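You operate a simulated robot arm through the tools that you are given. There is no shell and no other tool. Be economical: measure what you need, move in short steps, check, and stop when the job is done.

Carry out the task below with a simulated robot arm. There is one attempt and no reset: what you move stays moved.

## Task
Take the orange test stopper and put it on the front of the desk. Take the red-tape beaker on the top of the side table and put it away on the drain board. Fetch the yellow-tape beaker and stand it on the small white tray. Open the left blue drawer, fetch the teal-ring cup from the inside of the left blue drawer and set it on the white tray and shut the drawer again. Put the yellow-band small beaker on the beige thin pale block. Open the upper left cabinet drawer, take the blue-cap bottle labelled "65" from the white mat on the test bench and leave it in the inside of the upper left cabinet drawer, then shut the drawer. The order is free. Set down upright: red-tape beaker, yellow-tape beaker, teal-ring cup, yellow-band small beaker, blue-cap bottle.

It is judged by the outcome, as a careful person would: the job done as asked, and still so three seconds after it is handed in. It fails if anything else is knocked over, pushed out of place, dropped, spilled or broken. Lids that push on must go on centred and level and be pressed home; caps that screw on are set level and turned clockwise until they are tight.

## Robot
A 6-joint arm with a fingered hand on a trunk, on a base that drives. Base frame: it is fixed to the floor where the robot stands at the start and does not move with it; the origin is under the middle of the robot, x ahead of it, y to its left, z up. Units: cm, rad, N and s.
With the tool pointing down near the work surface it reaches from about 14 to 36 cm from the robot's upright axis, wherever it stands. Its first joint turns from -2.897 to 2.897 rad. Places, roughly: blue-cap bottle [50, -75, 100]; drain board [-210, 100, 70]; front of the desk [-150, -150, 80]; inside of the upper left cabinet drawer [-320, -80, 40]; left blue drawer [-180, 90, 60]; orange test stopper (3x3x4 cm) [80, 0, 120]; red-tape beaker [-150, -50, 75]; small white tray (9x12x2 cm) [-300, 10, 50]; teal-ring cup (6x6x7 cm) [-170, 90, 60]; thin pale block [-225, -300, 75]; upper left cabinet drawer [-310, -80, 40]; white tray (20x12x3 cm) [-150, -170, 80]; yellow-band small beaker [-100, -25, 75]; yellow-tape beaker [-200, 75, 75]. Payload 3.1 kg.
Tool frame: the origin (TCP) lies between the finger pads and is the grasp point; the fingertips stand 2.2 cm ahead of it; z points along the fingers, y is the line along which they close. Largest opening 13.2 cm; the body of the gripper starts 6 cm behind the TCP. The gripper is a hand of 4 fingers: y runs from the thumb to the fingers, the wrist lies at [0, 0, -21.8] in the tool frame, and closing takes about 1.5 s.
Orientation is told as [roll, pitch, yaw] about the base's x, y, z axes, in that order, counted from this pose: with the fingers straight down and closing along the base's y, the tool's x points along the base's -x, its y along +y and its z along -z.

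## Interface
- The arm moves only by the tool servo_tool. Its argument "deltas" is a list of rows, each a list of 2 entries, a list of its own where there are three numbers: the turn, a rotation vector about the tool's x, y, z in rad, then the shift along the tool's x, y, z in cm. In form: [[[ax, ay, az], [tx, ty, tz]], ...]. A call has 1 to 20 rows; each row is the pose to reach, as a shift and turn from the pose commanded when the call began, along the tool's axes at that moment. "claw" is the closure in counts, from 0 (fully open) to 255 (shut), set as the call begins (left out, the last holds). Each row takes 0.2 s and may step no farther than 5 cm and 0.15 rad from the row before; otherwise, or with a gripper value out of range, the whole call is refused. Where a pose cannot be reached the arm comes as near as it can. A force on the tool above 40 N (or 10 N above the force at the start of the call, whichever is more), or a blocked arm, ends the call early, and 0.2 s more pass. Each finger travels about 15.3 cm/s and halts on what it meets, pressing with about 28 N; the grip force reading is that of the motor and also rises with nothing between the fingers. The clock runs only during rows and for 0.2 s after the last one: add rows that repeat a pose to give the fingers time. The reply holds the time, the measured pose of the TCP, the force on the tool along the base axes, the opening and the grip force, in the units named above and with some noise, with the torque about the TCP (base axes, N m) and any sound that the robot's microphone picked up.
- Cameras (640 x 400 px; columns grow to the right, rows downward): "scene" is now at [1.07, 8.99, 165.44]; the picture's right is [-0.63, -0.78, 0.00], its down [-0.38, 0.31, -0.87] and it looks along [0.68, -0.55, -0.49] (base axes); focal length 272 px, centre (320, 200). "wrist" rides on the gripper at [5.3, -5.3, -8.4] in the tool frame; the picture's right is [0.71, 0.71, 0.00], its down [-0.53, 0.53, -0.67] and it looks along [-0.47, 0.47, 0.74] (tool axes); focal length 247 px, centre (320, 200). There is no depth. A picture from a camera that has moved, and an enlarged one, comes with that camera's place and axes in the base frame and with its lens.
- snapshot(camera): a new picture of that camera. No time passes.
- lift_body(by): slides the trunk up (or, below 0, down) by that many cm; the arm and the scene camera ride with it, the base frame stays. It gives what a move gives, with no picture.
- base_move(legs): drives the robot by 1 to 6 legs, each [ahead, left, turn to the left] in cm, cm and rad, along the robot's own axes; the way and the turn of a leg run together, so that a leg with both is an arc; at most 150 cm and 3.142 rad a leg. The arm and the cameras ride along, it lands a little off, and it stops where it bumps. It gives what a move gives.
- move_fingers(finger1, finger2, finger3, thumb_bend): sets how far each is bent, from 0 (flat) to 1 (curled in); at 0.3 the hand is open as for a grip, at 0.7 the pads meet at the TCP. One left out holds its place. A second passes; each finger stops where it meets its share of the squeeze, and holds until it gets a number again. A gripper value or a shape takes the hand back. It gives what a move gives, with no picture; readings hold the bend of each and the force on the fingers (four entries, about 0 where the hand has none), thumb and palm.
- set_grasp(shape): the hand has 4 fingers and takes this shape, open, in about a second: jaw (thumb against the fingers, like two jaws); tri (thumb and two fingers); tip (a fingertip pinch); poke (one finger out to press); point (the index stretched); flat (the hand flat); cup (the hand cupped); fist (a fist). The gripper value then closes the fingers along that shape, each until it touches; the sizes above hold for jaw. It gives what a move gives, with no picture.
- head_to(pan, tilt): turns the head with the scene camera to pan (to the left, within 2.705 rad either way) and tilt (down, from -0.506 to 1.204), counted from straight ahead of the robot. It gives what a move gives.
- zoom(camera, box): a new picture of the part [left, top, right, bottom] of that camera's present view, enlarged. No time passes.
- finish_job(): hands the job in; it is judged then, once.

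Work in short steps. Places have to be worked out from the pictures, the camera data and where the tool is seen: move nearer, look again, correct. Check each grasp and each placing, and mend what went wrong. You have 483 turns and 216 pictures in all, those below and enlarged ones among them. Open the gripper and draw the arm clear of the work before you hand the job in, unless the task says otherwise; then end with one line.

The tools are called after ">>>" as name(argument=value, ...) on one line, values as JSON. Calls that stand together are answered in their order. servo_tool: Moves the arm, as the interface text tells. Its arguments: {"type":"object","properties":{"deltas":{"type":"array","items":{"type":"array"}},"claw":{"type":"number"}},"required":["deltas"]} The other tools are called the same way: lift_body (by) slides the trunk up or down; set_grasp (shape) gives the hand a shape; move_fingers (finger1, finger2, finger3, thumb_bend) moves the fingers one by one; base_move (legs) drives the base; head_to (pan, tilt) turns the head that bears the scene camera; snapshot (camera) takes a picture; zoom (camera, box) takes an enlarged picture of a part of a camera's view; finish_job () hands the job in.

At the start:

```text
time_s: 0.0
eef_pos: [31.03, -21.74, 135.53]
ee_rot: [-0.003, -0.001, 0.0]
wrist_force: [0.2, -0.1, 0.5]
wrist_torque: [0.0, -0.01, 0.01]
gripper_width: 13.17
gripper_force: 0.0
shape: jaw
bend: [0.3, 0.3, 0.3, 0.3]
finger forces: [0.1, 0.0, 0.0, 0.0, 0.0, 0.0]
trunk travel left (down, up): [-30.8, 7.7]
robot x, y, heading: [-0.24, 0.27, 0.004]
head pan, tilt: [-0.679, 0.513]
```

scene: 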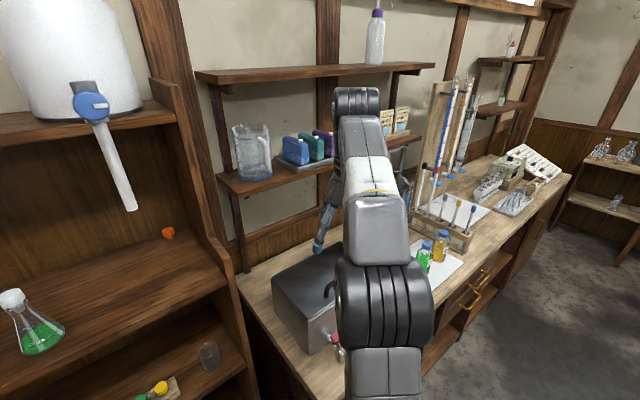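
wrist: 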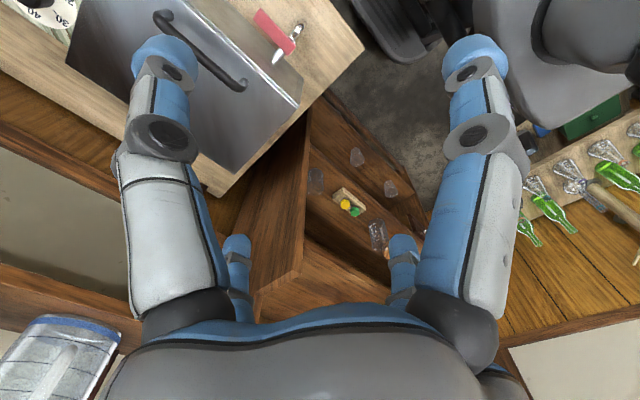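

I start by surveying: head straight ahead to view the orange stopper.

>>> head_to(pan=0, tilt=0.5)

>>> snapshot(camera="scene")

>>> head_to(pan=1.5, tilt=0.5)

>>> snapshot(camera="scene")

>>> head_to(pan=2.7, tilt=0.4)

>>> snapshot(camera="scene")

>>> head_to(pan=-2.6, tilt=0.4)

>>> snapshot(camera="scene")

>>> head_to(pan=-1.7, tilt=0.4)

>>> snapshot(camera="scene")

```text
time_s: 1.1
eef_pos: [31.06, -21.86, 135.54]
ee_rot: [-0.003, -0.002, 0.002]
wrist_force: [-0.1, -0.2, 0.7]
wrist_torque: [0.01, 0.0, -0.02]
gripper_width: 13.17
gripper_force: 0.0
shape: jaw
bend: [0.3, 0.3, 0.3, 0.3]
finger forces: [0.0, 0.0, 0.0, 0.0, 0.0, 0.1]
trunk travel left (down, up): [-30.8, 7.7]
robot x, y, heading: [-0.06, -0.13, 0.001]
head pan, tilt: [0.0, 0.499]
```

```text
213 pictures are left
camera scene: at [3.11, 14.67, 165.57], right [0.0, -1.0, 0.0], down [-0.48, 0.0, -0.88], along [0.88, 0.0, -0.48], focal length 272 px, centre (320, 200)
```

scene: 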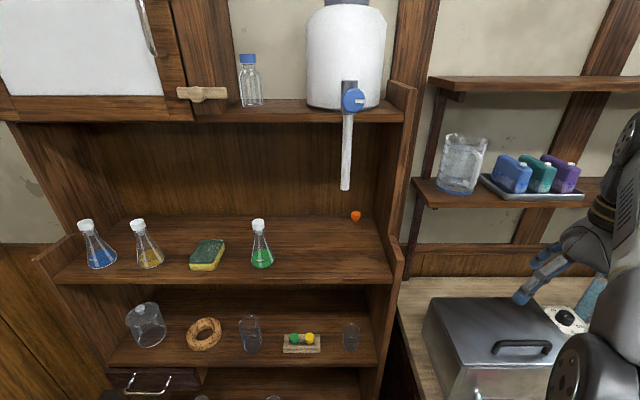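

```text
time_s: 2.6
eef_pos: [30.87, -21.67, 135.5]
ee_rot: [-0.001, 0.0, -0.001]
wrist_force: [-0.5, 0.5, 0.7]
wrist_torque: [0.0, 0.03, 0.02]
gripper_width: 13.2
gripper_force: 0.1
shape: jaw
bend: [0.3, 0.3, 0.3, 0.3]
finger forces: [0.1, 0.0, 0.0, 0.1, 0.1, 0.1]
trunk travel left (down, up): [-30.8, 7.7]
robot x, y, heading: [-0.24, 0.08, 0.002]
head pan, tilt: [1.499, 0.499]
```

```text
212 pictures are left
camera scene: at [-5.33, 23.76, 165.57], right [1.0, -0.07, 0.0], down [-0.03, -0.48, -0.88], along [0.06, 0.88, -0.48], focal length 272 px, centre (320, 200)
```

scene: 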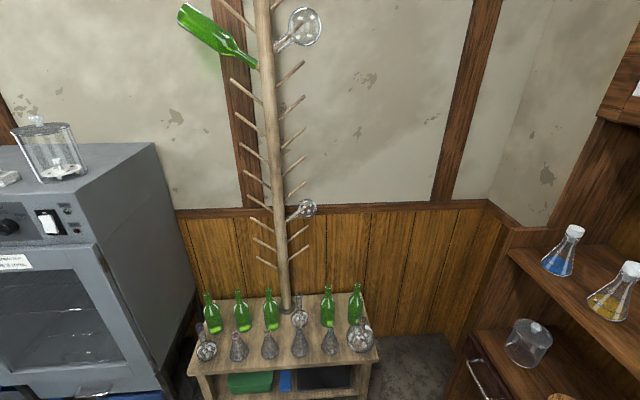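

```text
time_s: 4.0
eef_pos: [30.9, -21.75, 135.54]
ee_rot: [-0.001, -0.002, 0.001]
wrist_force: [0.7, -0.2, -0.2]
wrist_torque: [0.01, 0.02, 0.01]
gripper_width: 13.17
gripper_force: 0.1
shape: jaw
bend: [0.3, 0.3, 0.3, 0.3]
finger forces: [0.0, 0.0, 0.1, 0.0, 0.0, 0.1]
trunk travel left (down, up): [-30.8, 7.7]
robot x, y, heading: [0.08, 0.27, -0.004]
head pan, tilt: [2.7, 0.4]
```

```text
211 pictures are left
camera scene: at [-14.36, 18.65, 166.48], right [0.43, 0.9, 0.0], down [0.35, -0.17, -0.92], along [-0.83, 0.39, -0.39], focal length 272 px, centre (320, 200)
```

scene: 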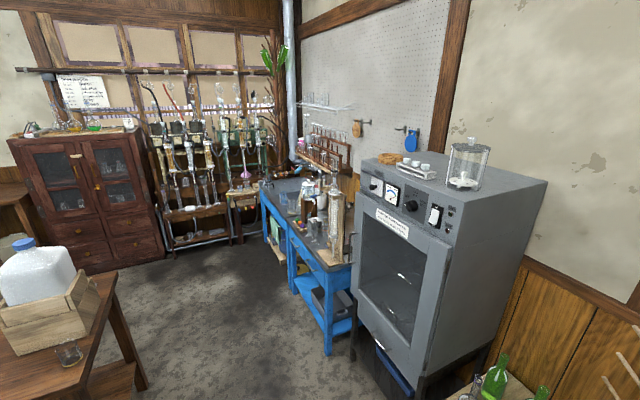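

```text
time_s: 8.2
eef_pos: [30.97, -21.85, 135.45]
ee_rot: [-0.003, -0.002, 0.001]
wrist_force: [0.5, 0.5, 0.1]
wrist_torque: [0.01, -0.02, -0.02]
gripper_width: 13.19
gripper_force: 0.0
shape: jaw
bend: [0.3, 0.3, 0.3, 0.3]
finger forces: [0.1, 0.0, 0.0, 0.0, 0.1, 0.1]
trunk travel left (down, up): [-30.8, 7.7]
robot x, y, heading: [0.24, 0.12, 0.004]
head pan, tilt: [-2.601, 0.4]
```

```text
210 pictures are left
camera scene: at [-13.93, 9.91, 166.49], right [-0.52, 0.86, 0.0], down [0.33, 0.2, -0.92], along [-0.79, -0.47, -0.39], focal length 272 px, centre (320, 200)
```

scene: 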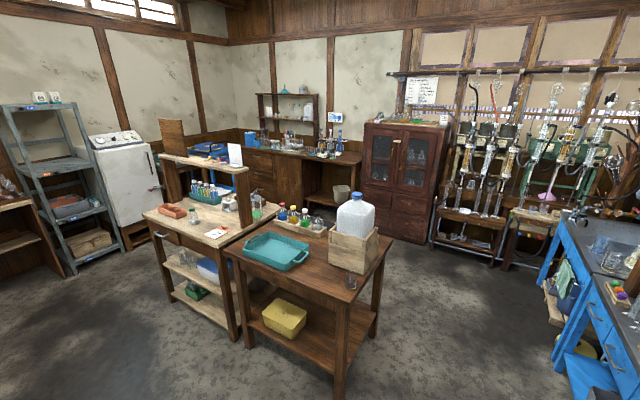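

```text
time_s: 9.4
eef_pos: [31.0, -21.78, 135.59]
ee_rot: [-0.002, -0.002, 0.0]
wrist_force: [-0.4, -0.9, 0.3]
wrist_torque: [-0.01, 0.02, 0.0]
gripper_width: 13.18
gripper_force: 0.1
shape: jaw
bend: [0.3, 0.3, 0.3, 0.3]
finger forces: [0.0, 0.0, 0.1, 0.0, 0.1, 0.1]
trunk travel left (down, up): [-30.8, 7.7]
robot x, y, heading: [-0.1, -0.18, -0.003]
head pan, tilt: [-1.7, 0.4]
```

```text
209 pictures are left
camera scene: at [-7.2, 5.5, 166.48], right [-0.99, 0.13, 0.0], down [0.05, 0.39, -0.92], along [-0.12, -0.91, -0.39], focal length 272 px, centre (320, 200)
```

scene: 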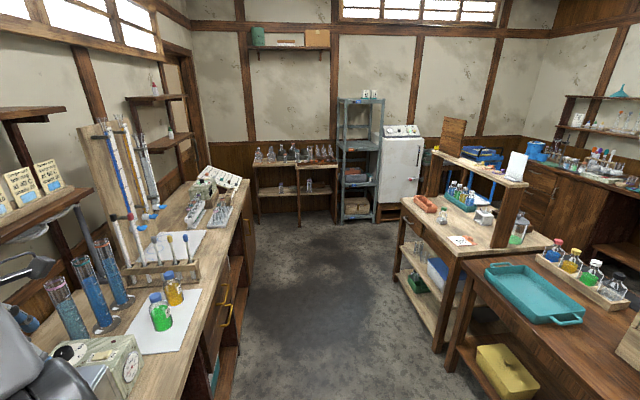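

The room is clear now. I zoom in on the stopper and the blue-cap bottles.

>>> zoom(camera="scene", box=[0, 230, 240, 380])

>>> head_to(pan=0, tilt=0.5)

>>> zoom(camera="scene", box=[240, 130, 440, 300])

>>> head_to(pan=0, tilt=0.0)

>>> snapshot(camera="scene")

```text
2.67 times, centred on (120, 305) of scene
camera zoom: at [-7.2, 5.5, 166.48], right [-0.99, 0.13, 0.0], down [0.05, 0.39, -0.92], along [-0.12, -0.91, -0.39], focal length 726 px, centre (853, -80)
```

zoom: 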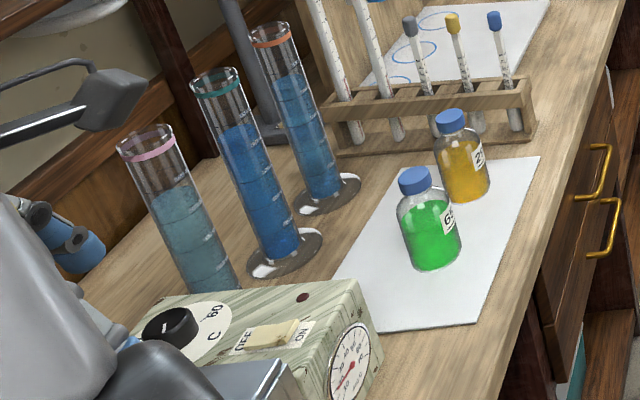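

```text
time_s: 11.1
eef_pos: [30.95, -21.69, 135.51]
ee_rot: [-0.002, -0.002, -0.001]
wrist_force: [-0.3, 0.5, 0.3]
wrist_torque: [0.01, 0.01, -0.02]
gripper_width: 13.17
gripper_force: 0.1
shape: jaw
bend: [0.3, 0.3, 0.3, 0.3]
finger forces: [0.0, 0.0, 0.1, 0.0, 0.0, 0.0]
trunk travel left (down, up): [-30.8, 7.7]
robot x, y, heading: [-0.04, 0.14, -0.001]
head pan, tilt: [0.0, 0.499]
```

```text
2.35 times, centred on (340, 215) of scene
camera zoom: at [3.11, 14.67, 165.57], right [0.0, -1.0, 0.0], down [-0.48, 0.0, -0.88], along [0.88, 0.0, -0.48], focal length 640 px, centre (273, 165)
```

zoom: 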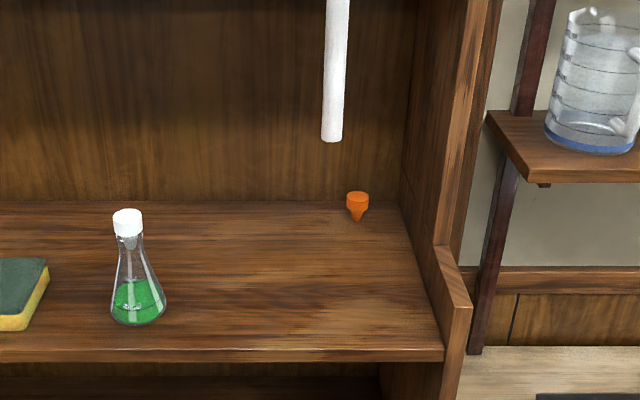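

```text
time_s: 12.0
eef_pos: [30.95, -21.75, 135.56]
ee_rot: [-0.002, -0.002, 0.0]
wrist_force: [0.4, -0.7, 0.2]
wrist_torque: [-0.03, 0.03, 0.03]
gripper_width: 13.2
gripper_force: 0.0
shape: jaw
bend: [0.3, 0.3, 0.3, 0.3]
finger forces: [0.0, 0.0, 0.0, 0.0, 0.0, 0.1]
trunk travel left (down, up): [-30.8, 7.7]
robot x, y, heading: [0.47, 0.45, 0.0]
head pan, tilt: [0.0, 0.0]
```

```text
206 pictures are left
camera scene: at [3.01, 14.68, 170.18], right [0.0, -1.0, 0.0], down [0.0, 0.0, -1.0], along [1.0, 0.0, 0.0], focal length 272 px, centre (320, 200)
```

scene: 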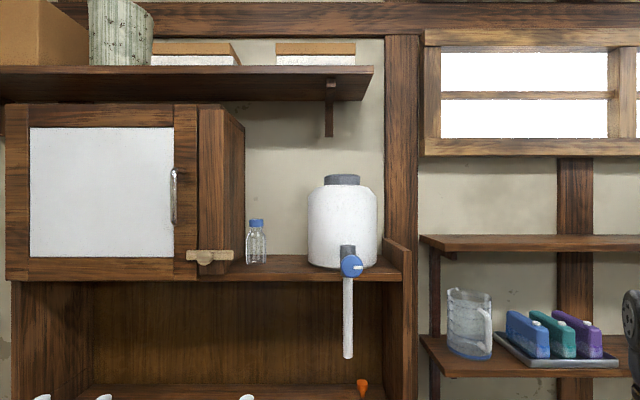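

Stopper judged at about (78, 3, 118.5), narrow end down on the shelf (surface ~116.5), with a pipe tip at (57, 9, 139). I'll centre the arm and tilt the tool forward 45° here in free space.

>>> servo_tool(deltas=[[[0, -0.13, 0], [-1, 4.1, 1]], [[0, -0.26, 0], [-2, 8.2, 2]], [[0, -0.39, 0], [-3, 12.3, 3]], [[0, -0.52, 0], [-4, 16.4, 4]], [[0, -0.65, 0], [-5, 20.5, 5]], [[0, -0.785, 0], [-6, 24.6, 6]]], claw=110)

>>> head_to(pan=0, tilt=0.7)

>>> snapshot(camera="scene")

>>> snapshot(camera="wrist")

```text
time_s: 13.4
eef_pos: [37.03, 2.9, 129.69]
ee_rot: [-0.001, -0.789, 0.002]
wrist_force: [0.1, 0.2, -0.6]
wrist_torque: [-0.01, 0.0, 0.02]
gripper_width: 7.56
gripper_force: 0.2
shape: jaw
bend: [0.33, 0.33, 0.33, 0.7]
finger forces: [0.0, 0.1, 0.1, 0.0, 0.0, 0.0]
trunk travel left (down, up): [-30.8, 7.7]
robot x, y, heading: [-0.17, -0.0, -0.002]
head pan, tilt: [0.0, 0.0]
```

```text
time_s: 14.5
eef_pos: [37.09, 2.72, 129.76]
ee_rot: [-0.002, -0.783, -0.001]
wrist_force: [0.6, -0.2, 0.5]
wrist_torque: [-0.01, 0.01, -0.02]
gripper_width: 7.55
gripper_force: 0.1
shape: jaw
bend: [0.33, 0.33, 0.33, 0.7]
finger forces: [0.0, 0.0, 0.1, 0.0, 0.0, 0.0]
trunk travel left (down, up): [-30.8, 7.7]
robot x, y, heading: [-0.04, -0.09, -0.002]
head pan, tilt: [0.0, 0.7]
```

```text
205 pictures are left
camera scene: at [2.51, 14.69, 163.81], right [0.0, -1.0, 0.0], down [-0.64, 0.0, -0.77], along [0.77, 0.0, -0.64], focal length 272 px, centre (320, 200)
```

scene: 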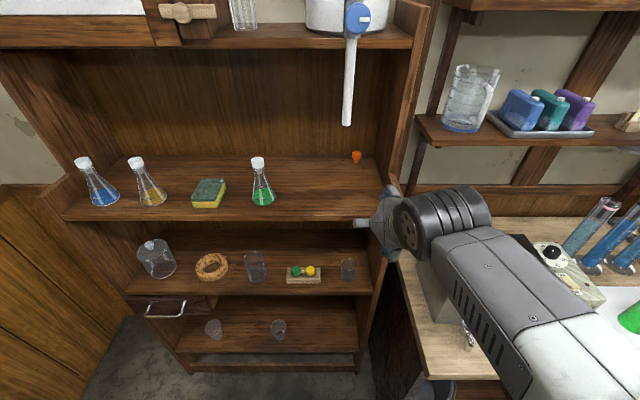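

```text
204 pictures are left
camera wrist: at [27.33, -2.59, 131.74], right [-0.5, 0.71, -0.5], down [-0.1, 0.53, 0.84], along [0.86, 0.47, -0.19], focal length 247 px, centre (320, 200)
```

wrist: 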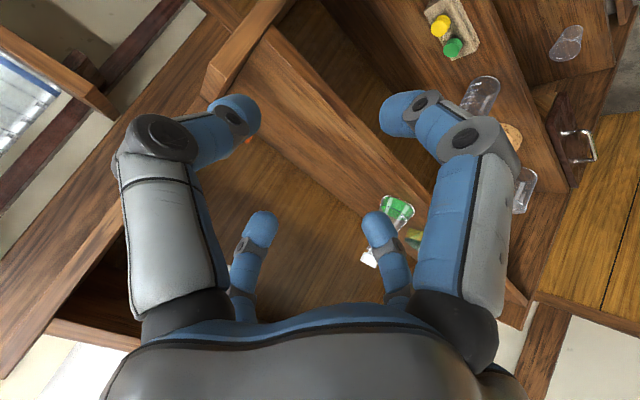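

The arm's forearm comes in from the right. I test how far the tilted tool can extend (still in front of/above the shelf edge), so I know where to stand.

>>> servo_tool(deltas=[[[0, 0, 0], [-0.7, 0, 3.5]], [[0, 0, 0], [-1.4, 0, 7]], [[0, 0, 0], [-2.1, 0, 10.5]], [[0, 0, 0], [-2.8, 0, 14.1]]])

>>> snapshot(camera="scene")

```text
time_s: 15.5
eef_pos: [49.02, 2.94, 121.26]
ee_rot: [-0.001, -0.785, 0.0]
wrist_force: [0.5, 0.1, -0.8]
wrist_torque: [0.03, -0.01, 0.0]
gripper_width: 7.57
gripper_force: 0.1
shape: jaw
bend: [0.33, 0.33, 0.33, 0.7]
finger forces: [0.0, 0.0, 0.1, 0.0, 0.1, 0.1]
trunk travel left (down, up): [-30.8, 7.7]
robot x, y, heading: [-0.1, -0.02, -0.003]
head pan, tilt: [0.0, 0.7]
```

```text
203 pictures are left
camera scene: at [2.68, 14.69, 163.79], right [0.0, -1.0, 0.0], down [-0.65, 0.0, -0.76], along [0.76, 0.0, -0.65], focal length 272 px, centre (320, 200)
```

scene: 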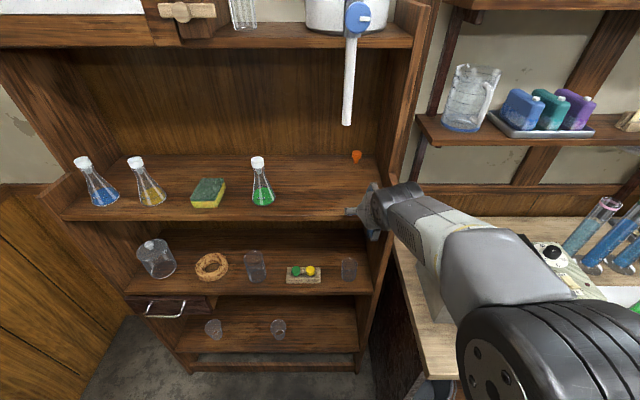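

The elbow and forearm lie in the plane y≈1–2, so a straight approach works. I pull back, tilt flatter (25° below horizontal) to stay beneath the pipe, and lower the trunk.

>>> servo_tool(deltas=[[[0, -0.11, 0], [-0.4, -0.6, -4.6]], [[0, -0.22, 0], [-0.8, -1.2, -9.2]], [[0, -0.345, 0], [-1.2, -1.8, -13.9]]])

>>> lift_body(by=-10)

>>> head_to(pan=0, tilt=0.3)

>>> snapshot(camera="scene")

>>> snapshot(camera="wrist")

```text
time_s: 16.3
eef_pos: [39.53, 0.64, 132.21]
ee_rot: [-0.001, -1.134, 0.002]
wrist_force: [0.7, -0.2, -0.6]
wrist_torque: [0.0, 0.02, 0.01]
gripper_width: 7.57
gripper_force: 0.1
shape: jaw
bend: [0.33, 0.33, 0.33, 0.7]
finger forces: [0.0, 0.0, 0.1, 0.0, 0.1, 0.0]
trunk travel left (down, up): [-30.8, 7.7]
robot x, y, heading: [-0.22, 0.06, 0.004]
head pan, tilt: [0.0, 0.7]
```

```text
time_s: 17.6
eef_pos: [39.72, 0.77, 122.06]
ee_rot: [-0.001, -1.133, 0.002]
wrist_force: [0.3, 0.2, 0.8]
wrist_torque: [-0.02, 0.01, 0.01]
gripper_width: 7.54
gripper_force: 0.2
shape: jaw
bend: [0.33, 0.33, 0.33, 0.7]
finger forces: [0.0, 0.0, 0.0, 0.0, 0.0, 0.0]
trunk travel left (down, up): [-20.8, 17.7]
robot x, y, heading: [-0.08, 0.32, 0.001]
head pan, tilt: [0.0, 0.7]
```

```text
time_s: 18.5
eef_pos: [39.8, 0.67, 122.08]
ee_rot: [-0.001, -1.132, 0.002]
wrist_force: [0.2, 0.6, -0.2]
wrist_torque: [-0.01, 0.04, -0.03]
gripper_width: 7.55
gripper_force: 0.0
shape: jaw
bend: [0.33, 0.33, 0.33, 0.7]
finger forces: [0.1, 0.0, 0.0, 0.0, 0.0, 0.0]
trunk travel left (down, up): [-20.8, 17.7]
robot x, y, heading: [0.46, -0.36, -0.0]
head pan, tilt: [0.0, 0.3]
```

```text
202 pictures are left
camera scene: at [3.34, 14.69, 157.42], right [0.0, -1.0, 0.0], down [-0.3, 0.0, -0.95], along [0.95, 0.0, -0.3], focal length 272 px, centre (320, 200)
```

scene: 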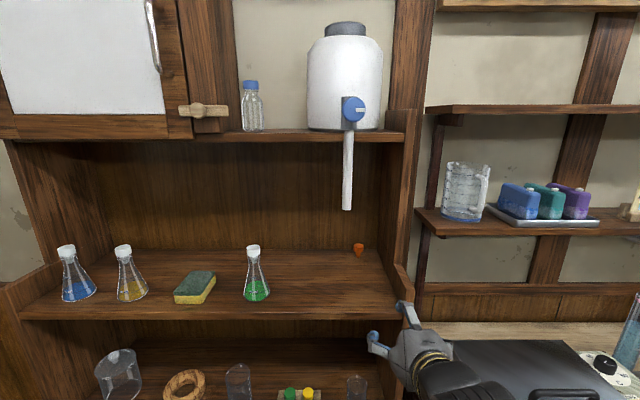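

```text
201 pictures are left
camera wrist: at [29.88, -4.58, 120.79], right [-0.3, 0.71, -0.64], down [-0.38, 0.53, 0.76], along [0.87, 0.47, 0.11], focal length 247 px, centre (320, 200)
```

wrist: 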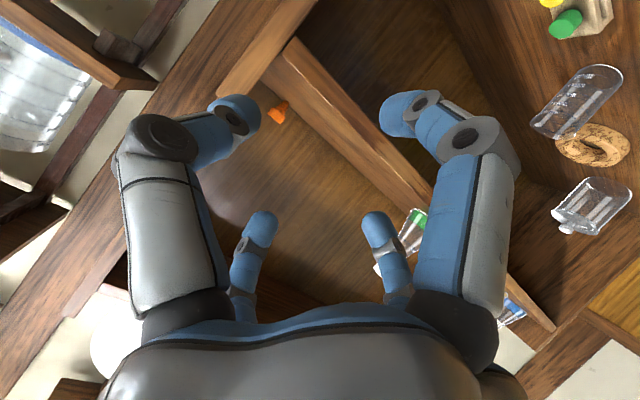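

I drive ahead 26 cm, keeping the hand above the shelf and below the pipe.

>>> base_move(legs=[[26, 0, 0]])

>>> snapshot(camera="scene")

>>> snapshot(camera="wrist")

```text
time_s: 19.7
eef_pos: [47.06, 8.28, 122.16]
ee_rot: [-0.013, -1.132, 0.088]
wrist_force: [-0.3, 0.7, 0.1]
wrist_torque: [-0.01, -0.02, -0.05]
gripper_width: 7.55
gripper_force: 0.0
shape: jaw
bend: [0.33, 0.33, 0.33, 0.7]
finger forces: [0.1, 0.0, 0.0, 0.1, 0.0, 0.1]
trunk travel left (down, up): [-20.8, 17.7]
robot x, y, heading: [7.47, 3.77, 0.079]
head pan, tilt: [0.0, 0.3]
stopped in leg 1: the robot was blocked; the commanded pose is now the measured one
```

```text
200 pictures are left
camera scene: at [9.74, 19.63, 157.35], right [0.08, -1.0, 0.01], down [-0.3, -0.03, -0.95], along [0.95, 0.07, -0.3], focal length 272 px, centre (320, 200)
```

scene: 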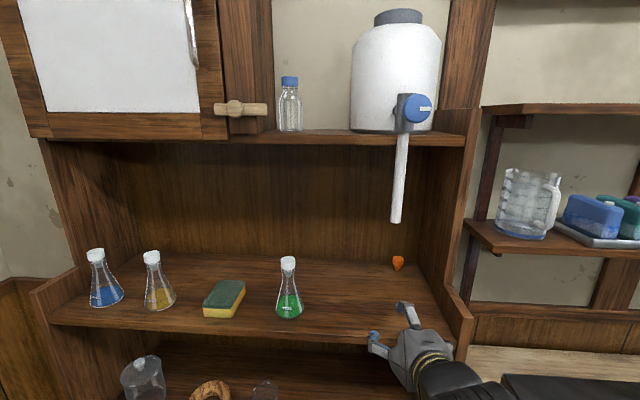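

```text
199 pictures are left
camera wrist: at [37.63, 2.24, 120.81], right [-0.35, 0.68, -0.64], down [-0.42, 0.5, 0.76], along [0.84, 0.54, 0.11], focal length 247 px, centre (320, 200)
```

wrist: 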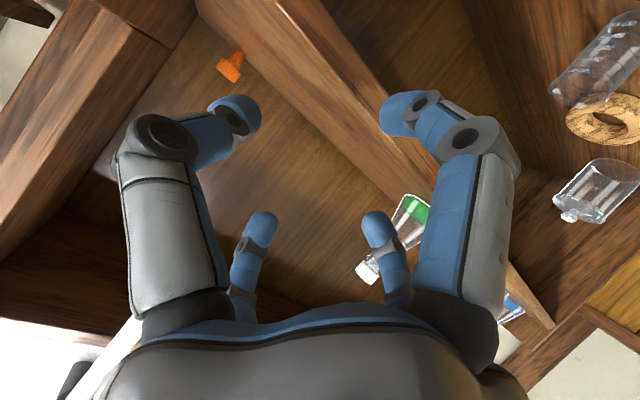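

The base bumped the test-bench corner (about (26,-13)). I back off, shift left and straighten, then lower the trunk more so the forearm can go in under the pipe.

>>> base_move(legs=[[-10, 0, 0], [0, 13, -0.079], [0, 0, -0.2]])

>>> lift_body(by=-12)

>>> servo_tool(deltas=[[[0, 0, 0], [-3, 0, -1.4]], [[0, 0, 0], [-6, 0, -2.8]], [[0, 0, 0], [-9, 0, -4.2]], [[0, 0, 0], [-10.9, 0, -5.1]]])

>>> head_to(pan=-0.3, tilt=0.7)

>>> snapshot(camera="scene")

```text
time_s: 22.5
eef_pos: [36.06, 8.52, 122.01]
ee_rot: [0.0, -1.135, -0.204]
wrist_force: [-0.2, 0.1, 1.1]
wrist_torque: [0.0, 0.02, 0.02]
gripper_width: 7.55
gripper_force: 0.0
shape: jaw
bend: [0.33, 0.33, 0.33, 0.7]
finger forces: [0.0, 0.0, 0.1, 0.0, 0.0, 0.1]
trunk travel left (down, up): [-20.8, 17.7]
robot x, y, heading: [-2.96, 15.5, -0.205]
head pan, tilt: [0.0, 0.3]
```

```text
time_s: 24.0
eef_pos: [35.92, 8.57, 110.12]
ee_rot: [-0.002, -1.133, -0.205]
wrist_force: [-0.2, -0.4, 0.2]
wrist_torque: [-0.03, 0.01, 0.01]
gripper_width: 7.55
gripper_force: 0.1
shape: jaw
bend: [0.33, 0.33, 0.33, 0.7]
finger forces: [0.1, 0.0, 0.0, 0.0, 0.1, 0.1]
trunk travel left (down, up): [-8.8, 29.7]
robot x, y, heading: [-2.88, 15.66, -0.203]
head pan, tilt: [0.0, 0.3]
```

```text
time_s: 25.0
eef_pos: [35.98, 8.57, 122.1]
ee_rot: [-0.002, -1.131, -0.201]
wrist_force: [0.3, -0.9, -0.7]
wrist_torque: [0.0, -0.01, 0.04]
gripper_width: 7.55
gripper_force: 0.1
shape: jaw
bend: [0.33, 0.33, 0.33, 0.7]
finger forces: [0.0, 0.0, 0.1, 0.0, 0.0, 0.0]
trunk travel left (down, up): [-8.8, 29.7]
robot x, y, heading: [-3.39, 16.06, -0.204]
head pan, tilt: [0.0, 0.3]
```

```text
time_s: 25.9
eef_pos: [36.01, 8.56, 122.22]
ee_rot: [-0.003, -1.133, -0.205]
wrist_force: [0.0, 0.6, 0.3]
wrist_torque: [0.03, -0.01, -0.04]
gripper_width: 7.55
gripper_force: 0.1
shape: jaw
bend: [0.33, 0.33, 0.33, 0.7]
finger forces: [0.0, 0.0, 0.0, 0.0, 0.0, 0.1]
trunk travel left (down, up): [-8.8, 29.7]
robot x, y, heading: [-2.73, 15.6, -0.203]
head pan, tilt: [-0.3, 0.7]
```

```text
198 pictures are left
camera scene: at [1.49, 27.31, 141.81], right [-0.48, -0.88, 0.0], down [-0.56, 0.31, -0.77], along [0.67, -0.37, -0.64], focal length 272 px, centre (320, 200)
```

scene: 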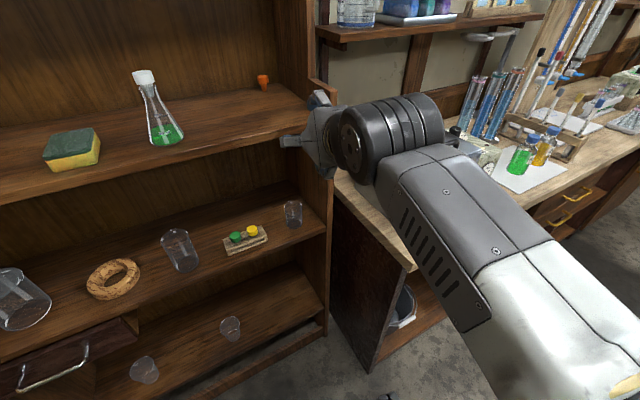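

The forearm is now low and nearly level. I flatten the tool further (15° below horizontal), then drive to about (24,14).

>>> servo_tool(deltas=[[[0, -0.09, 0], [0.3, 0, 0.2]], [[0, -0.175, 0], [0.7, 0, 0.3]]])

>>> base_move(legs=[[20, 3.0, 0]])

>>> head_to(pan=0, tilt=0.1)

>>> snapshot(camera="scene")

>>> snapshot(camera="wrist")

```text
time_s: 26.4
eef_pos: [35.97, 8.48, 121.42]
ee_rot: [-0.003, -1.31, -0.201]
wrist_force: [-0.8, -0.1, 0.6]
wrist_torque: [-0.02, 0.02, 0.05]
gripper_width: 7.54
gripper_force: 0.1
shape: jaw
bend: [0.33, 0.33, 0.33, 0.7]
finger forces: [0.0, 0.0, 0.1, 0.0, 0.1, 0.0]
trunk travel left (down, up): [-8.8, 29.7]
robot x, y, heading: [-3.35, 15.59, -0.205]
head pan, tilt: [-0.3, 0.7]
```

```text
time_s: 28.1
eef_pos: [56.07, 7.47, 121.45]
ee_rot: [-0.005, -1.309, -0.201]
wrist_force: [-0.1, -0.6, 5.0]
wrist_torque: [0.02, 0.08, 0.02]
gripper_width: 7.34
gripper_force: 0.1
shape: jaw
bend: [0.37, 0.33, 0.33, 0.7]
finger forces: [5.7, 0.0, 0.0, 0.0, 0.1, 0.1]
trunk travel left (down, up): [-8.8, 29.7]
robot x, y, heading: [16.8, 14.75, -0.201]
head pan, tilt: [-0.3, 0.7]
```

```text
time_s: 29.1
eef_pos: [55.86, 7.63, 121.46]
ee_rot: [-0.003, -1.31, -0.201]
wrist_force: [-0.5, 0.6, 6.0]
wrist_torque: [0.03, 0.07, 0.0]
gripper_width: 7.35
gripper_force: 0.1
shape: jaw
bend: [0.37, 0.33, 0.33, 0.7]
finger forces: [5.8, 0.0, 0.0, 0.0, 0.0, 0.0]
trunk travel left (down, up): [-8.8, 29.7]
robot x, y, heading: [16.89, 14.66, -0.198]
head pan, tilt: [0.0, 0.099]
```

```text
197 pictures are left
camera scene: at [23.01, 28.49, 147.27], right [-0.2, -0.98, 0.0], down [-0.1, 0.02, -0.99], along [0.97, -0.2, -0.1], focal length 272 px, centre (320, 200)
```

scene: 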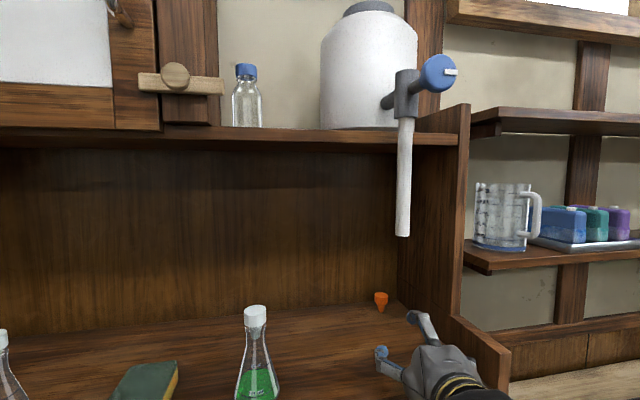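

```text
196 pictures are left
camera wrist: at [45.55, 4.2, 118.46], right [-0.04, 0.73, -0.68], down [-0.39, 0.62, 0.68], along [0.92, 0.29, 0.26], focal length 247 px, centre (320, 200)
```

wrist: 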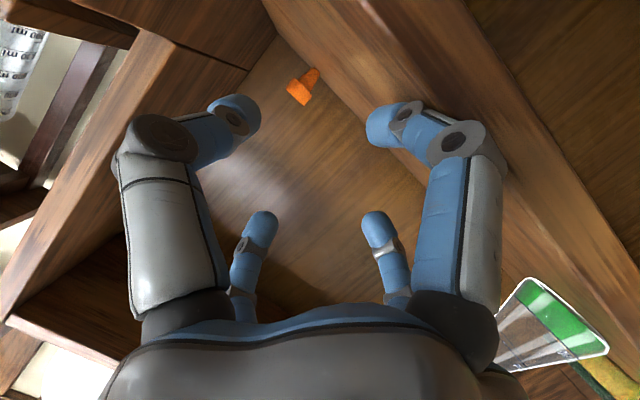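

A finger grazes the shelf (5.7 N), so the hand is deeper than I assumed. I raise 2 cm and look closely at the hand's geometry.

>>> servo_tool(deltas=[[[0, 0, 0], [-2, 0, -0.5]]])

>>> head_to(pan=-0.2, tilt=0.5)

>>> zoom(camera="scene", box=[260, 80, 500, 230])

```text
time_s: 29.4
eef_pos: [56.03, 7.45, 123.32]
ee_rot: [-0.003, -1.306, -0.2]
wrist_force: [-0.4, 0.7, -0.2]
wrist_torque: [0.0, -0.03, 0.01]
gripper_width: 7.54
gripper_force: 0.0
shape: jaw
bend: [0.33, 0.33, 0.33, 0.7]
finger forces: [0.1, 0.0, 0.1, 0.1, 0.0, 0.0]
trunk travel left (down, up): [-8.8, 29.7]
robot x, y, heading: [16.9, 15.03, -0.198]
head pan, tilt: [0.0, 0.099]
```

```text
time_s: 30.3
eef_pos: [55.94, 7.52, 123.49]
ee_rot: [-0.003, -1.308, -0.2]
wrist_force: [0.7, 0.8, 0.5]
wrist_torque: [0.02, 0.04, 0.02]
gripper_width: 7.55
gripper_force: 0.1
shape: jaw
bend: [0.33, 0.33, 0.33, 0.7]
finger forces: [0.0, 0.0, 0.0, 0.0, 0.1, 0.1]
trunk travel left (down, up): [-8.8, 29.7]
robot x, y, heading: [17.24, 14.75, -0.201]
head pan, tilt: [-0.201, 0.499]
```

```text
2.67 times, centred on (380, 155) of scene
camera zoom: at [22.43, 26.76, 143.58], right [-0.39, -0.92, 0.0], down [-0.44, 0.19, -0.88], along [0.81, -0.34, -0.48], focal length 726 px, centre (160, 320)
```

zoom: 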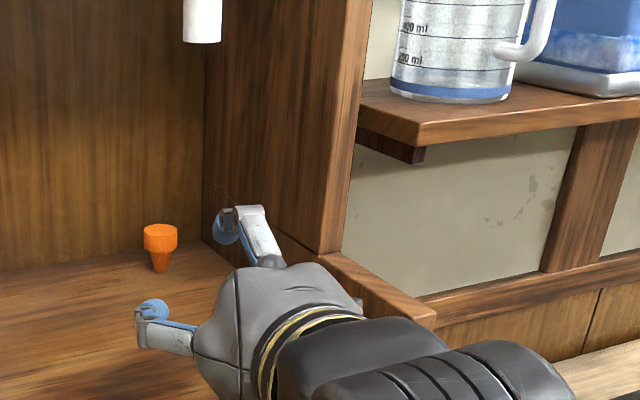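

I raise the hand a bit and try the fingertip-pinch shape, viewing it closed, since only the lowest finger needs to reach the stopper.

>>> servo_tool(deltas=[[[0, 0, 0], [-3, 0, -0.8]]])

>>> set_grasp(shape="tip")

>>> snapshot(camera="wrist")

>>> servo_tool(deltas=[[[0, 0, 0], [0, 0, 0]], [[0, 0, 0], [0, 0, 0]], [[0, 0, 0], [0, 0, 0]], [[0, 0, 0], [0, 0, 0]], [[0, 0, 0], [0, 0, 0]], [[0, 0, 0], [0, 0, 0]], [[0, 0, 0], [0, 0, 0]]], claw=255)

>>> snapshot(camera="wrist")

>>> zoom(camera="scene", box=[260, 80, 500, 230])

```text
time_s: 30.7
eef_pos: [56.11, 7.73, 126.62]
ee_rot: [-0.004, -1.309, -0.2]
wrist_force: [-0.7, 0.3, -0.6]
wrist_torque: [0.0, -0.03, -0.02]
gripper_width: 7.54
gripper_force: 0.1
shape: jaw
bend: [0.33, 0.33, 0.33, 0.7]
finger forces: [0.0, 0.0, 0.0, 0.0, 0.0, 0.1]
trunk travel left (down, up): [-8.8, 29.7]
robot x, y, heading: [17.09, 14.96, -0.203]
head pan, tilt: [-0.201, 0.499]
```

```text
time_s: 31.6
eef_pos: [56.17, 7.51, 126.54]
ee_rot: [-0.004, -1.31, -0.2]
wrist_force: [0.2, -0.9, 0.9]
wrist_torque: [0.02, -0.03, -0.02]
gripper_width: 13.18
gripper_force: 0.0
shape: tip
bend: [0.11, 0.3, 0.11, 0.3]
finger forces: [0.0, 0.1, 0.0, 0.1, 0.0, 0.0]
trunk travel left (down, up): [-8.8, 29.7]
robot x, y, heading: [17.21, 14.77, -0.2]
head pan, tilt: [-0.201, 0.499]
```

```text
194 pictures are left
camera wrist: at [45.71, 4.29, 123.58], right [-0.04, 0.73, -0.68], down [-0.39, 0.62, 0.68], along [0.92, 0.29, 0.26], focal length 247 px, centre (320, 200)
```

wrist: 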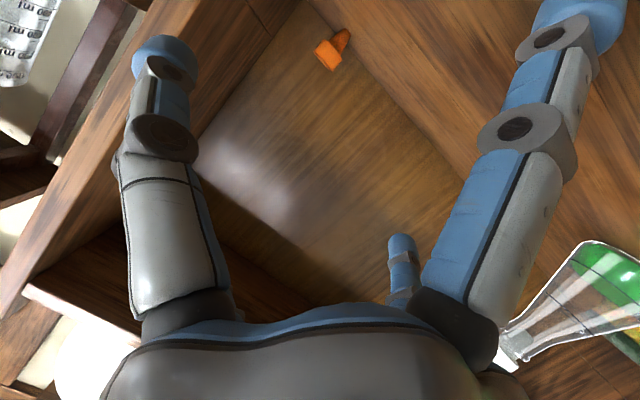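

```text
time_s: 33.2
eef_pos: [56.17, 7.62, 126.61]
ee_rot: [-0.003, -1.309, -0.199]
wrist_force: [0.0, -0.7, 0.0]
wrist_torque: [0.03, 0.0, 0.0]
gripper_width: 0.05
gripper_force: 28.2
shape: tip
bend: [0.27, 0.7, 0.27, 0.7]
finger forces: [0.0, 0.0, 0.1, 0.0, 0.0, 0.1]
trunk travel left (down, up): [-8.8, 29.7]
robot x, y, heading: [17.17, 14.6, -0.204]
head pan, tilt: [-0.201, 0.499]
```

```text
193 pictures are left
camera wrist: at [45.71, 4.29, 123.6], right [-0.04, 0.73, -0.68], down [-0.39, 0.62, 0.68], along [0.92, 0.29, 0.26], focal length 247 px, centre (320, 200)
```

wrist: 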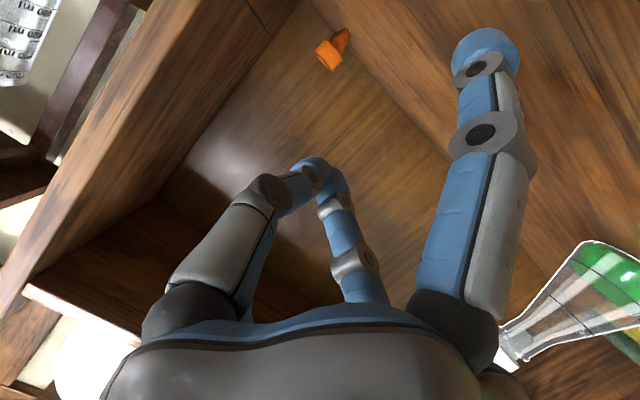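

```text
2.67 times, centred on (380, 155) of scene
camera zoom: at [22.43, 26.76, 143.57], right [-0.39, -0.92, 0.0], down [-0.44, 0.19, -0.88], along [0.81, -0.35, -0.48], focal length 726 px, centre (160, 320)
```

zoom: 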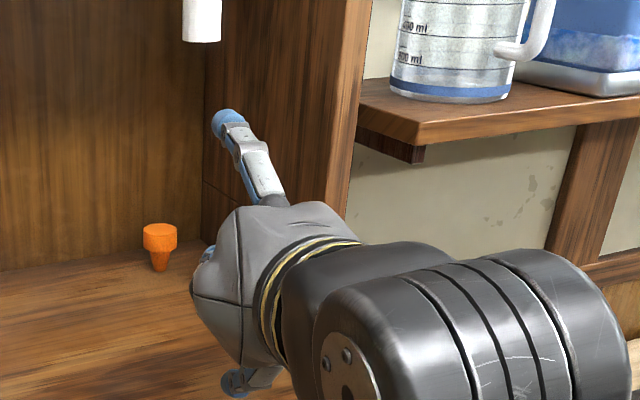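

Now I understand the hand: four digits at compass points (thumb −y, finger2 +y, fingers 1/3 at ±x), so a flat approach puts finger1 below. I'll use jaw narrowed to ~6 cm, tilt 30° below horizontal, and drive 6 cm closer.

>>> set_grasp(shape="jaw")

>>> servo_tool(deltas=[[[0, 0.13, 0], [0, 0, 0]], [[0, 0.262, 0], [0, 0, 0]], [[0, 0.262, 0], [0, 0, 0]], [[0, 0.262, 0], [0, 0, 0]]], claw=140)

>>> base_move(legs=[[5.9, 1.2, 0]])

>>> snapshot(camera="wrist")

>>> snapshot(camera="scene")

```text
time_s: 34.1
eef_pos: [56.1, 7.72, 126.7]
ee_rot: [-0.003, -1.311, -0.2]
wrist_force: [-0.2, 0.9, -0.1]
wrist_torque: [-0.02, -0.03, -0.01]
gripper_width: 13.22
gripper_force: 0.1
shape: jaw
bend: [0.3, 0.3, 0.3, 0.3]
finger forces: [0.0, 0.0, 0.0, 0.0, 0.0, 0.0]
trunk travel left (down, up): [-8.8, 29.7]
robot x, y, heading: [16.88, 14.9, -0.208]
head pan, tilt: [-0.201, 0.499]
```

```text
time_s: 35.1
eef_pos: [56.06, 7.67, 126.59]
ee_rot: [-0.002, -1.047, -0.202]
wrist_force: [0.3, 0.6, 0.7]
wrist_torque: [0.01, 0.03, 0.01]
gripper_width: 6.0
gripper_force: 0.1
shape: jaw
bend: [0.38, 0.38, 0.38, 0.7]
finger forces: [0.0, 0.1, 0.1, 0.0, 0.0, 0.0]
trunk travel left (down, up): [-8.8, 29.7]
robot x, y, heading: [17.03, 14.39, -0.202]
head pan, tilt: [-0.201, 0.499]
```

```text
time_s: 36.1
eef_pos: [62.23, 7.57, 126.64]
ee_rot: [0.001, -1.046, -0.203]
wrist_force: [0.5, 0.0, -0.3]
wrist_torque: [0.0, 0.02, 0.03]
gripper_width: 6.0
gripper_force: 0.1
shape: jaw
bend: [0.38, 0.38, 0.38, 0.7]
finger forces: [0.0, 0.0, 0.1, 0.1, 0.1, 0.0]
trunk travel left (down, up): [-8.8, 29.7]
robot x, y, heading: [23.08, 14.6, -0.206]
head pan, tilt: [-0.201, 0.499]
```

```text
191 pictures are left
camera wrist: at [51.46, 4.33, 126.12], right [-0.2, 0.76, -0.61], down [-0.2, 0.58, 0.79], along [0.96, 0.28, 0.04], focal length 247 px, centre (320, 200)
```

wrist: 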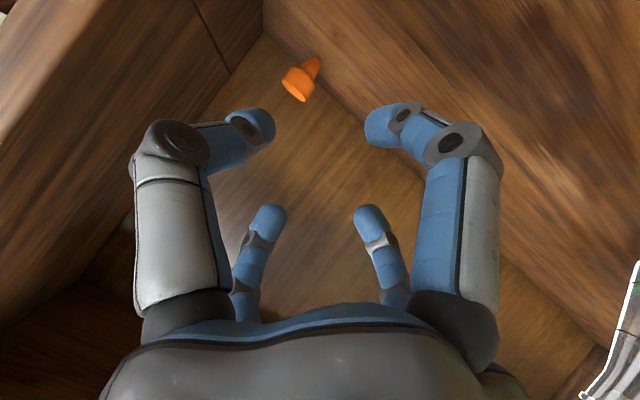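

```text
190 pictures are left
camera scene: at [28.7, 26.73, 143.56], right [-0.39, -0.92, 0.0], down [-0.44, 0.19, -0.88], along [0.81, -0.35, -0.48], focal length 272 px, centre (320, 200)
```

scene: 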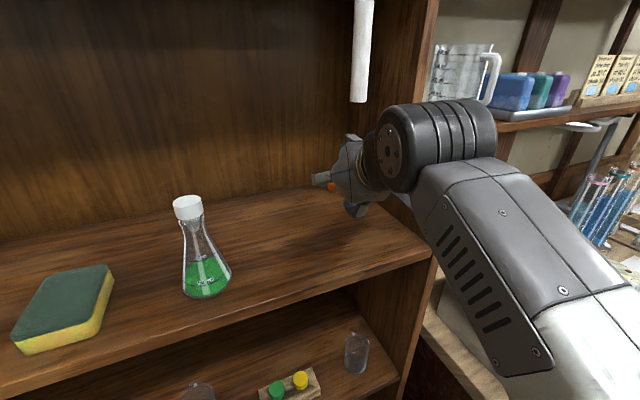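

Ray check puts the stopper at about (77.5, 2.9, 119). I descend first, then go forward most of the way.

>>> servo_tool(deltas=[[[0, 0, 0], [1.9, -0.2, 2.9]], [[0, 0, 0], [3.8, -0.4, 5.8]], [[0, 0, 0], [2.0, -0.7, 9]], [[0, 0, 0], [0.5, -1.0, 12]]])

>>> snapshot(camera="wrist")

>>> snapshot(camera="scene")

```text
time_s: 37.1
eef_pos: [71.56, 4.59, 120.17]
ee_rot: [-0.003, -1.052, -0.204]
wrist_force: [-1.1, 0.2, 9.7]
wrist_torque: [0.05, 0.21, -0.01]
gripper_width: 5.79
gripper_force: 0.1
shape: jaw
bend: [0.82, 0.38, 0.38, 0.7]
finger forces: [9.2, 0.0, 0.0, 0.2, 0.1, 0.1]
trunk travel left (down, up): [-8.8, 29.7]
robot x, y, heading: [23.32, 14.5, -0.207]
head pan, tilt: [-0.201, 0.499]
```

```text
189 pictures are left
camera wrist: at [60.8, 1.31, 119.79], right [-0.2, 0.76, -0.61], down [-0.2, 0.58, 0.79], along [0.96, 0.28, 0.04], focal length 247 px, centre (320, 200)
```

wrist: 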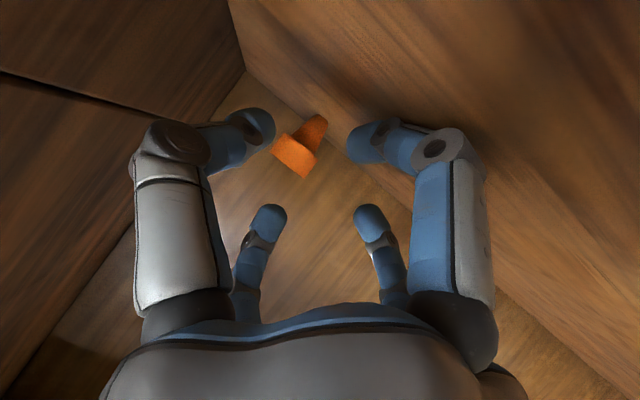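

```text
188 pictures are left
camera scene: at [28.35, 26.77, 143.58], right [-0.39, -0.92, 0.0], down [-0.44, 0.19, -0.88], along [0.81, -0.35, -0.48], focal length 272 px, centre (320, 200)
```

scene: 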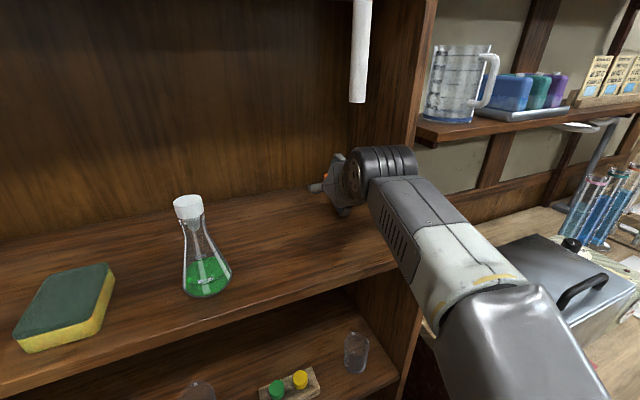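

Finger1 rubs the shelf. I raise slightly and curl finger1 into the palm, to pinch with thumb and finger2 only.

>>> servo_tool(deltas=[[[0, 0, 0], [-2, 0, -1.1]]])

>>> move_fingers(finger1=1.0, finger2=0.38, thumb_bend=0.38, finger3=0.3)

>>> snapshot(camera="wrist")

```text
time_s: 37.5
eef_pos: [71.77, 4.48, 122.32]
ee_rot: [-0.002, -1.043, -0.202]
wrist_force: [0.2, 0.2, -1.0]
wrist_torque: [0.03, -0.04, 0.0]
gripper_width: 5.94
gripper_force: 0.1
shape: jaw
bend: [0.39, 0.38, 0.38, 0.7]
finger forces: [0.0, 0.0, 0.0, 0.1, 0.0, 0.1]
trunk travel left (down, up): [-8.8, 29.7]
robot x, y, heading: [23.19, 14.59, -0.204]
head pan, tilt: [-0.201, 0.499]
```

```text
time_s: 38.5
eef_pos: [71.83, 4.29, 122.48]
ee_rot: [-0.001, -1.048, -0.203]
wrist_force: [0.2, 0.1, 0.7]
wrist_torque: [0.0, 0.02, 0.01]
gripper_width: 6.38
gripper_force: 0.1
shape: fingers
bend: [1.0, 0.38, 0.3, 0.38]
finger forces: [0.0, 0.0, 0.0, 0.1, 0.1, 0.0]
trunk travel left (down, up): [-8.8, 29.7]
robot x, y, heading: [22.55, 14.47, -0.204]
head pan, tilt: [-0.201, 0.499]
```

```text
187 pictures are left
camera wrist: at [60.98, 1.19, 121.99], right [-0.2, 0.76, -0.61], down [-0.2, 0.58, 0.79], along [0.96, 0.28, 0.04], focal length 247 px, centre (320, 200)
```

wrist: 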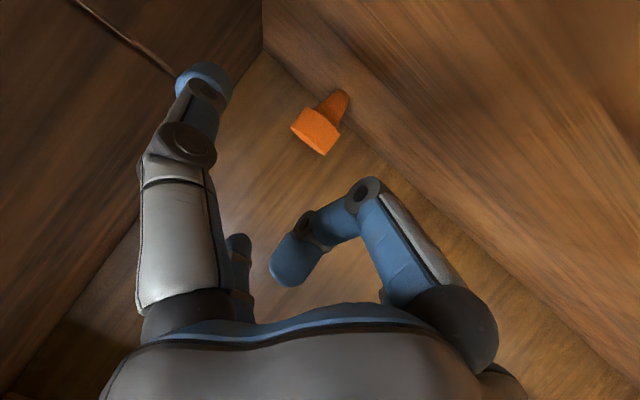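

Good clearance now. I advance to the stopper with the thumb and finger2 straddling it.

>>> servo_tool(deltas=[[[0, 0, 0], [-0.15, -0.1, 2]], [[0, 0, 0], [-0.3, -0.25, 4]], [[0, 0, 0], [-0.4, -0.37, 5.7]]])

>>> snapshot(camera="wrist")

```text
time_s: 39.3
eef_pos: [76.7, 3.11, 119.86]
ee_rot: [-0.001, -1.046, -0.202]
wrist_force: [-0.2, 0.8, -0.5]
wrist_torque: [0.02, 0.0, -0.03]
gripper_width: 6.33
gripper_force: 0.0
shape: fingers
bend: [1.0, 0.38, 0.3, 0.38]
finger forces: [0.1, 0.0, 0.0, 0.1, 0.1, 0.1]
trunk travel left (down, up): [-8.8, 29.7]
robot x, y, heading: [22.86, 15.07, -0.202]
head pan, tilt: [-0.201, 0.499]
```

```text
186 pictures are left
camera wrist: at [65.92, -0.14, 119.43], right [-0.2, 0.76, -0.61], down [-0.2, 0.58, 0.79], along [0.96, 0.28, 0.04], focal length 247 px, centre (320, 200)
```

wrist: 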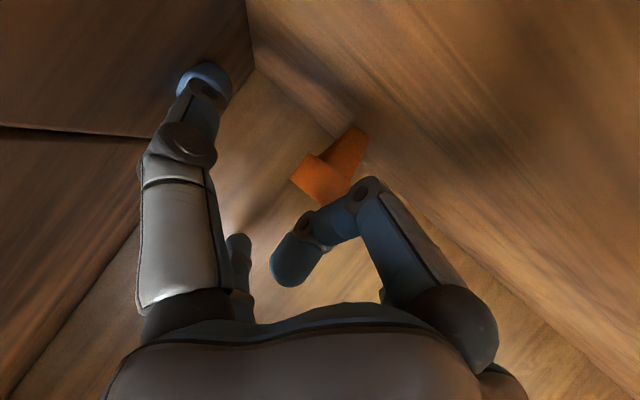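

The stopper sits right ahead of the TCP, between thumb and finger2. Closing both.

>>> move_fingers(finger2=0.75, thumb_bend=0.75)

>>> snapshot(camera="wrist")

```text
time_s: 40.3
eef_pos: [76.62, 3.14, 119.73]
ee_rot: [-0.002, -1.047, -0.204]
wrist_force: [0.8, -0.5, 0.2]
wrist_torque: [-0.04, -0.01, 0.01]
gripper_width: 3.59
gripper_force: 9.5
shape: fingers
bend: [1.0, 0.6, 0.3, 0.68]
finger forces: [0.0, 9.8, 0.0, 0.0, 9.3, 0.0]
trunk travel left (down, up): [-8.8, 29.7]
robot x, y, heading: [23.1, 14.67, -0.204]
head pan, tilt: [-0.201, 0.499]
```

```text
185 pictures are left
camera wrist: at [65.88, -0.15, 119.43], right [-0.2, 0.76, -0.61], down [-0.2, 0.58, 0.79], along [0.96, 0.28, 0.04], focal length 247 px, centre (320, 200)
```

wrist: 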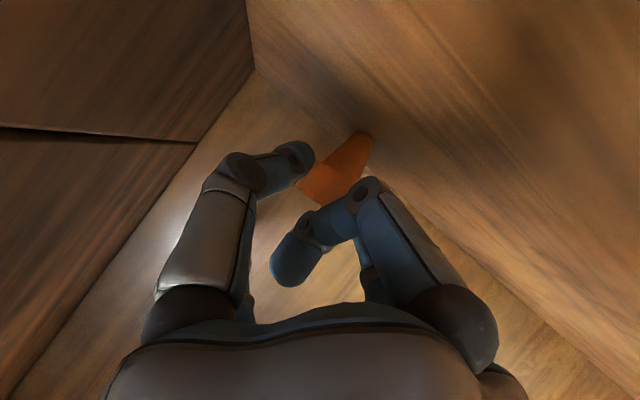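

Forces of ~9.5 N on both: gripped. I lift slightly and check.

>>> servo_tool(deltas=[[[0, 0, 0], [-1.3, 0, -0.75]], [[0, 0, 0], [-1.3, 0, -0.75]]])

>>> snapshot(camera="wrist")

```text
time_s: 40.9
eef_pos: [76.75, 2.94, 121.48]
ee_rot: [-0.001, -1.045, -0.203]
wrist_force: [-0.9, 0.3, 0.2]
wrist_torque: [0.01, 0.0, 0.02]
gripper_width: 3.59
gripper_force: 9.7
shape: fingers
bend: [1.0, 0.6, 0.3, 0.68]
finger forces: [0.0, 9.8, 0.1, 0.0, 9.1, 0.0]
trunk travel left (down, up): [-8.8, 29.7]
robot x, y, heading: [23.3, 14.81, -0.206]
head pan, tilt: [-0.201, 0.499]
```

```text
184 pictures are left
camera wrist: at [65.87, -0.15, 120.99], right [-0.2, 0.76, -0.61], down [-0.2, 0.58, 0.79], along [0.96, 0.28, 0.04], focal length 247 px, centre (320, 200)
```

wrist: 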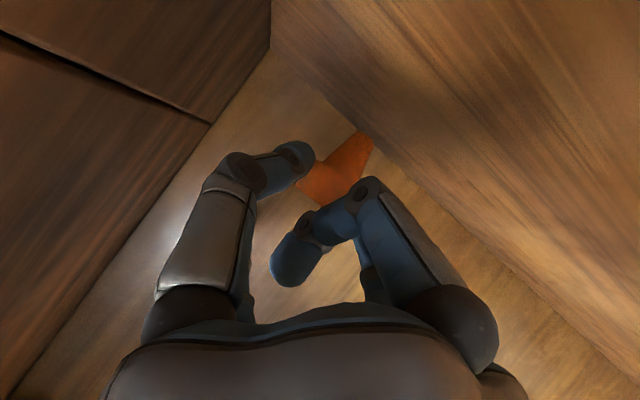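

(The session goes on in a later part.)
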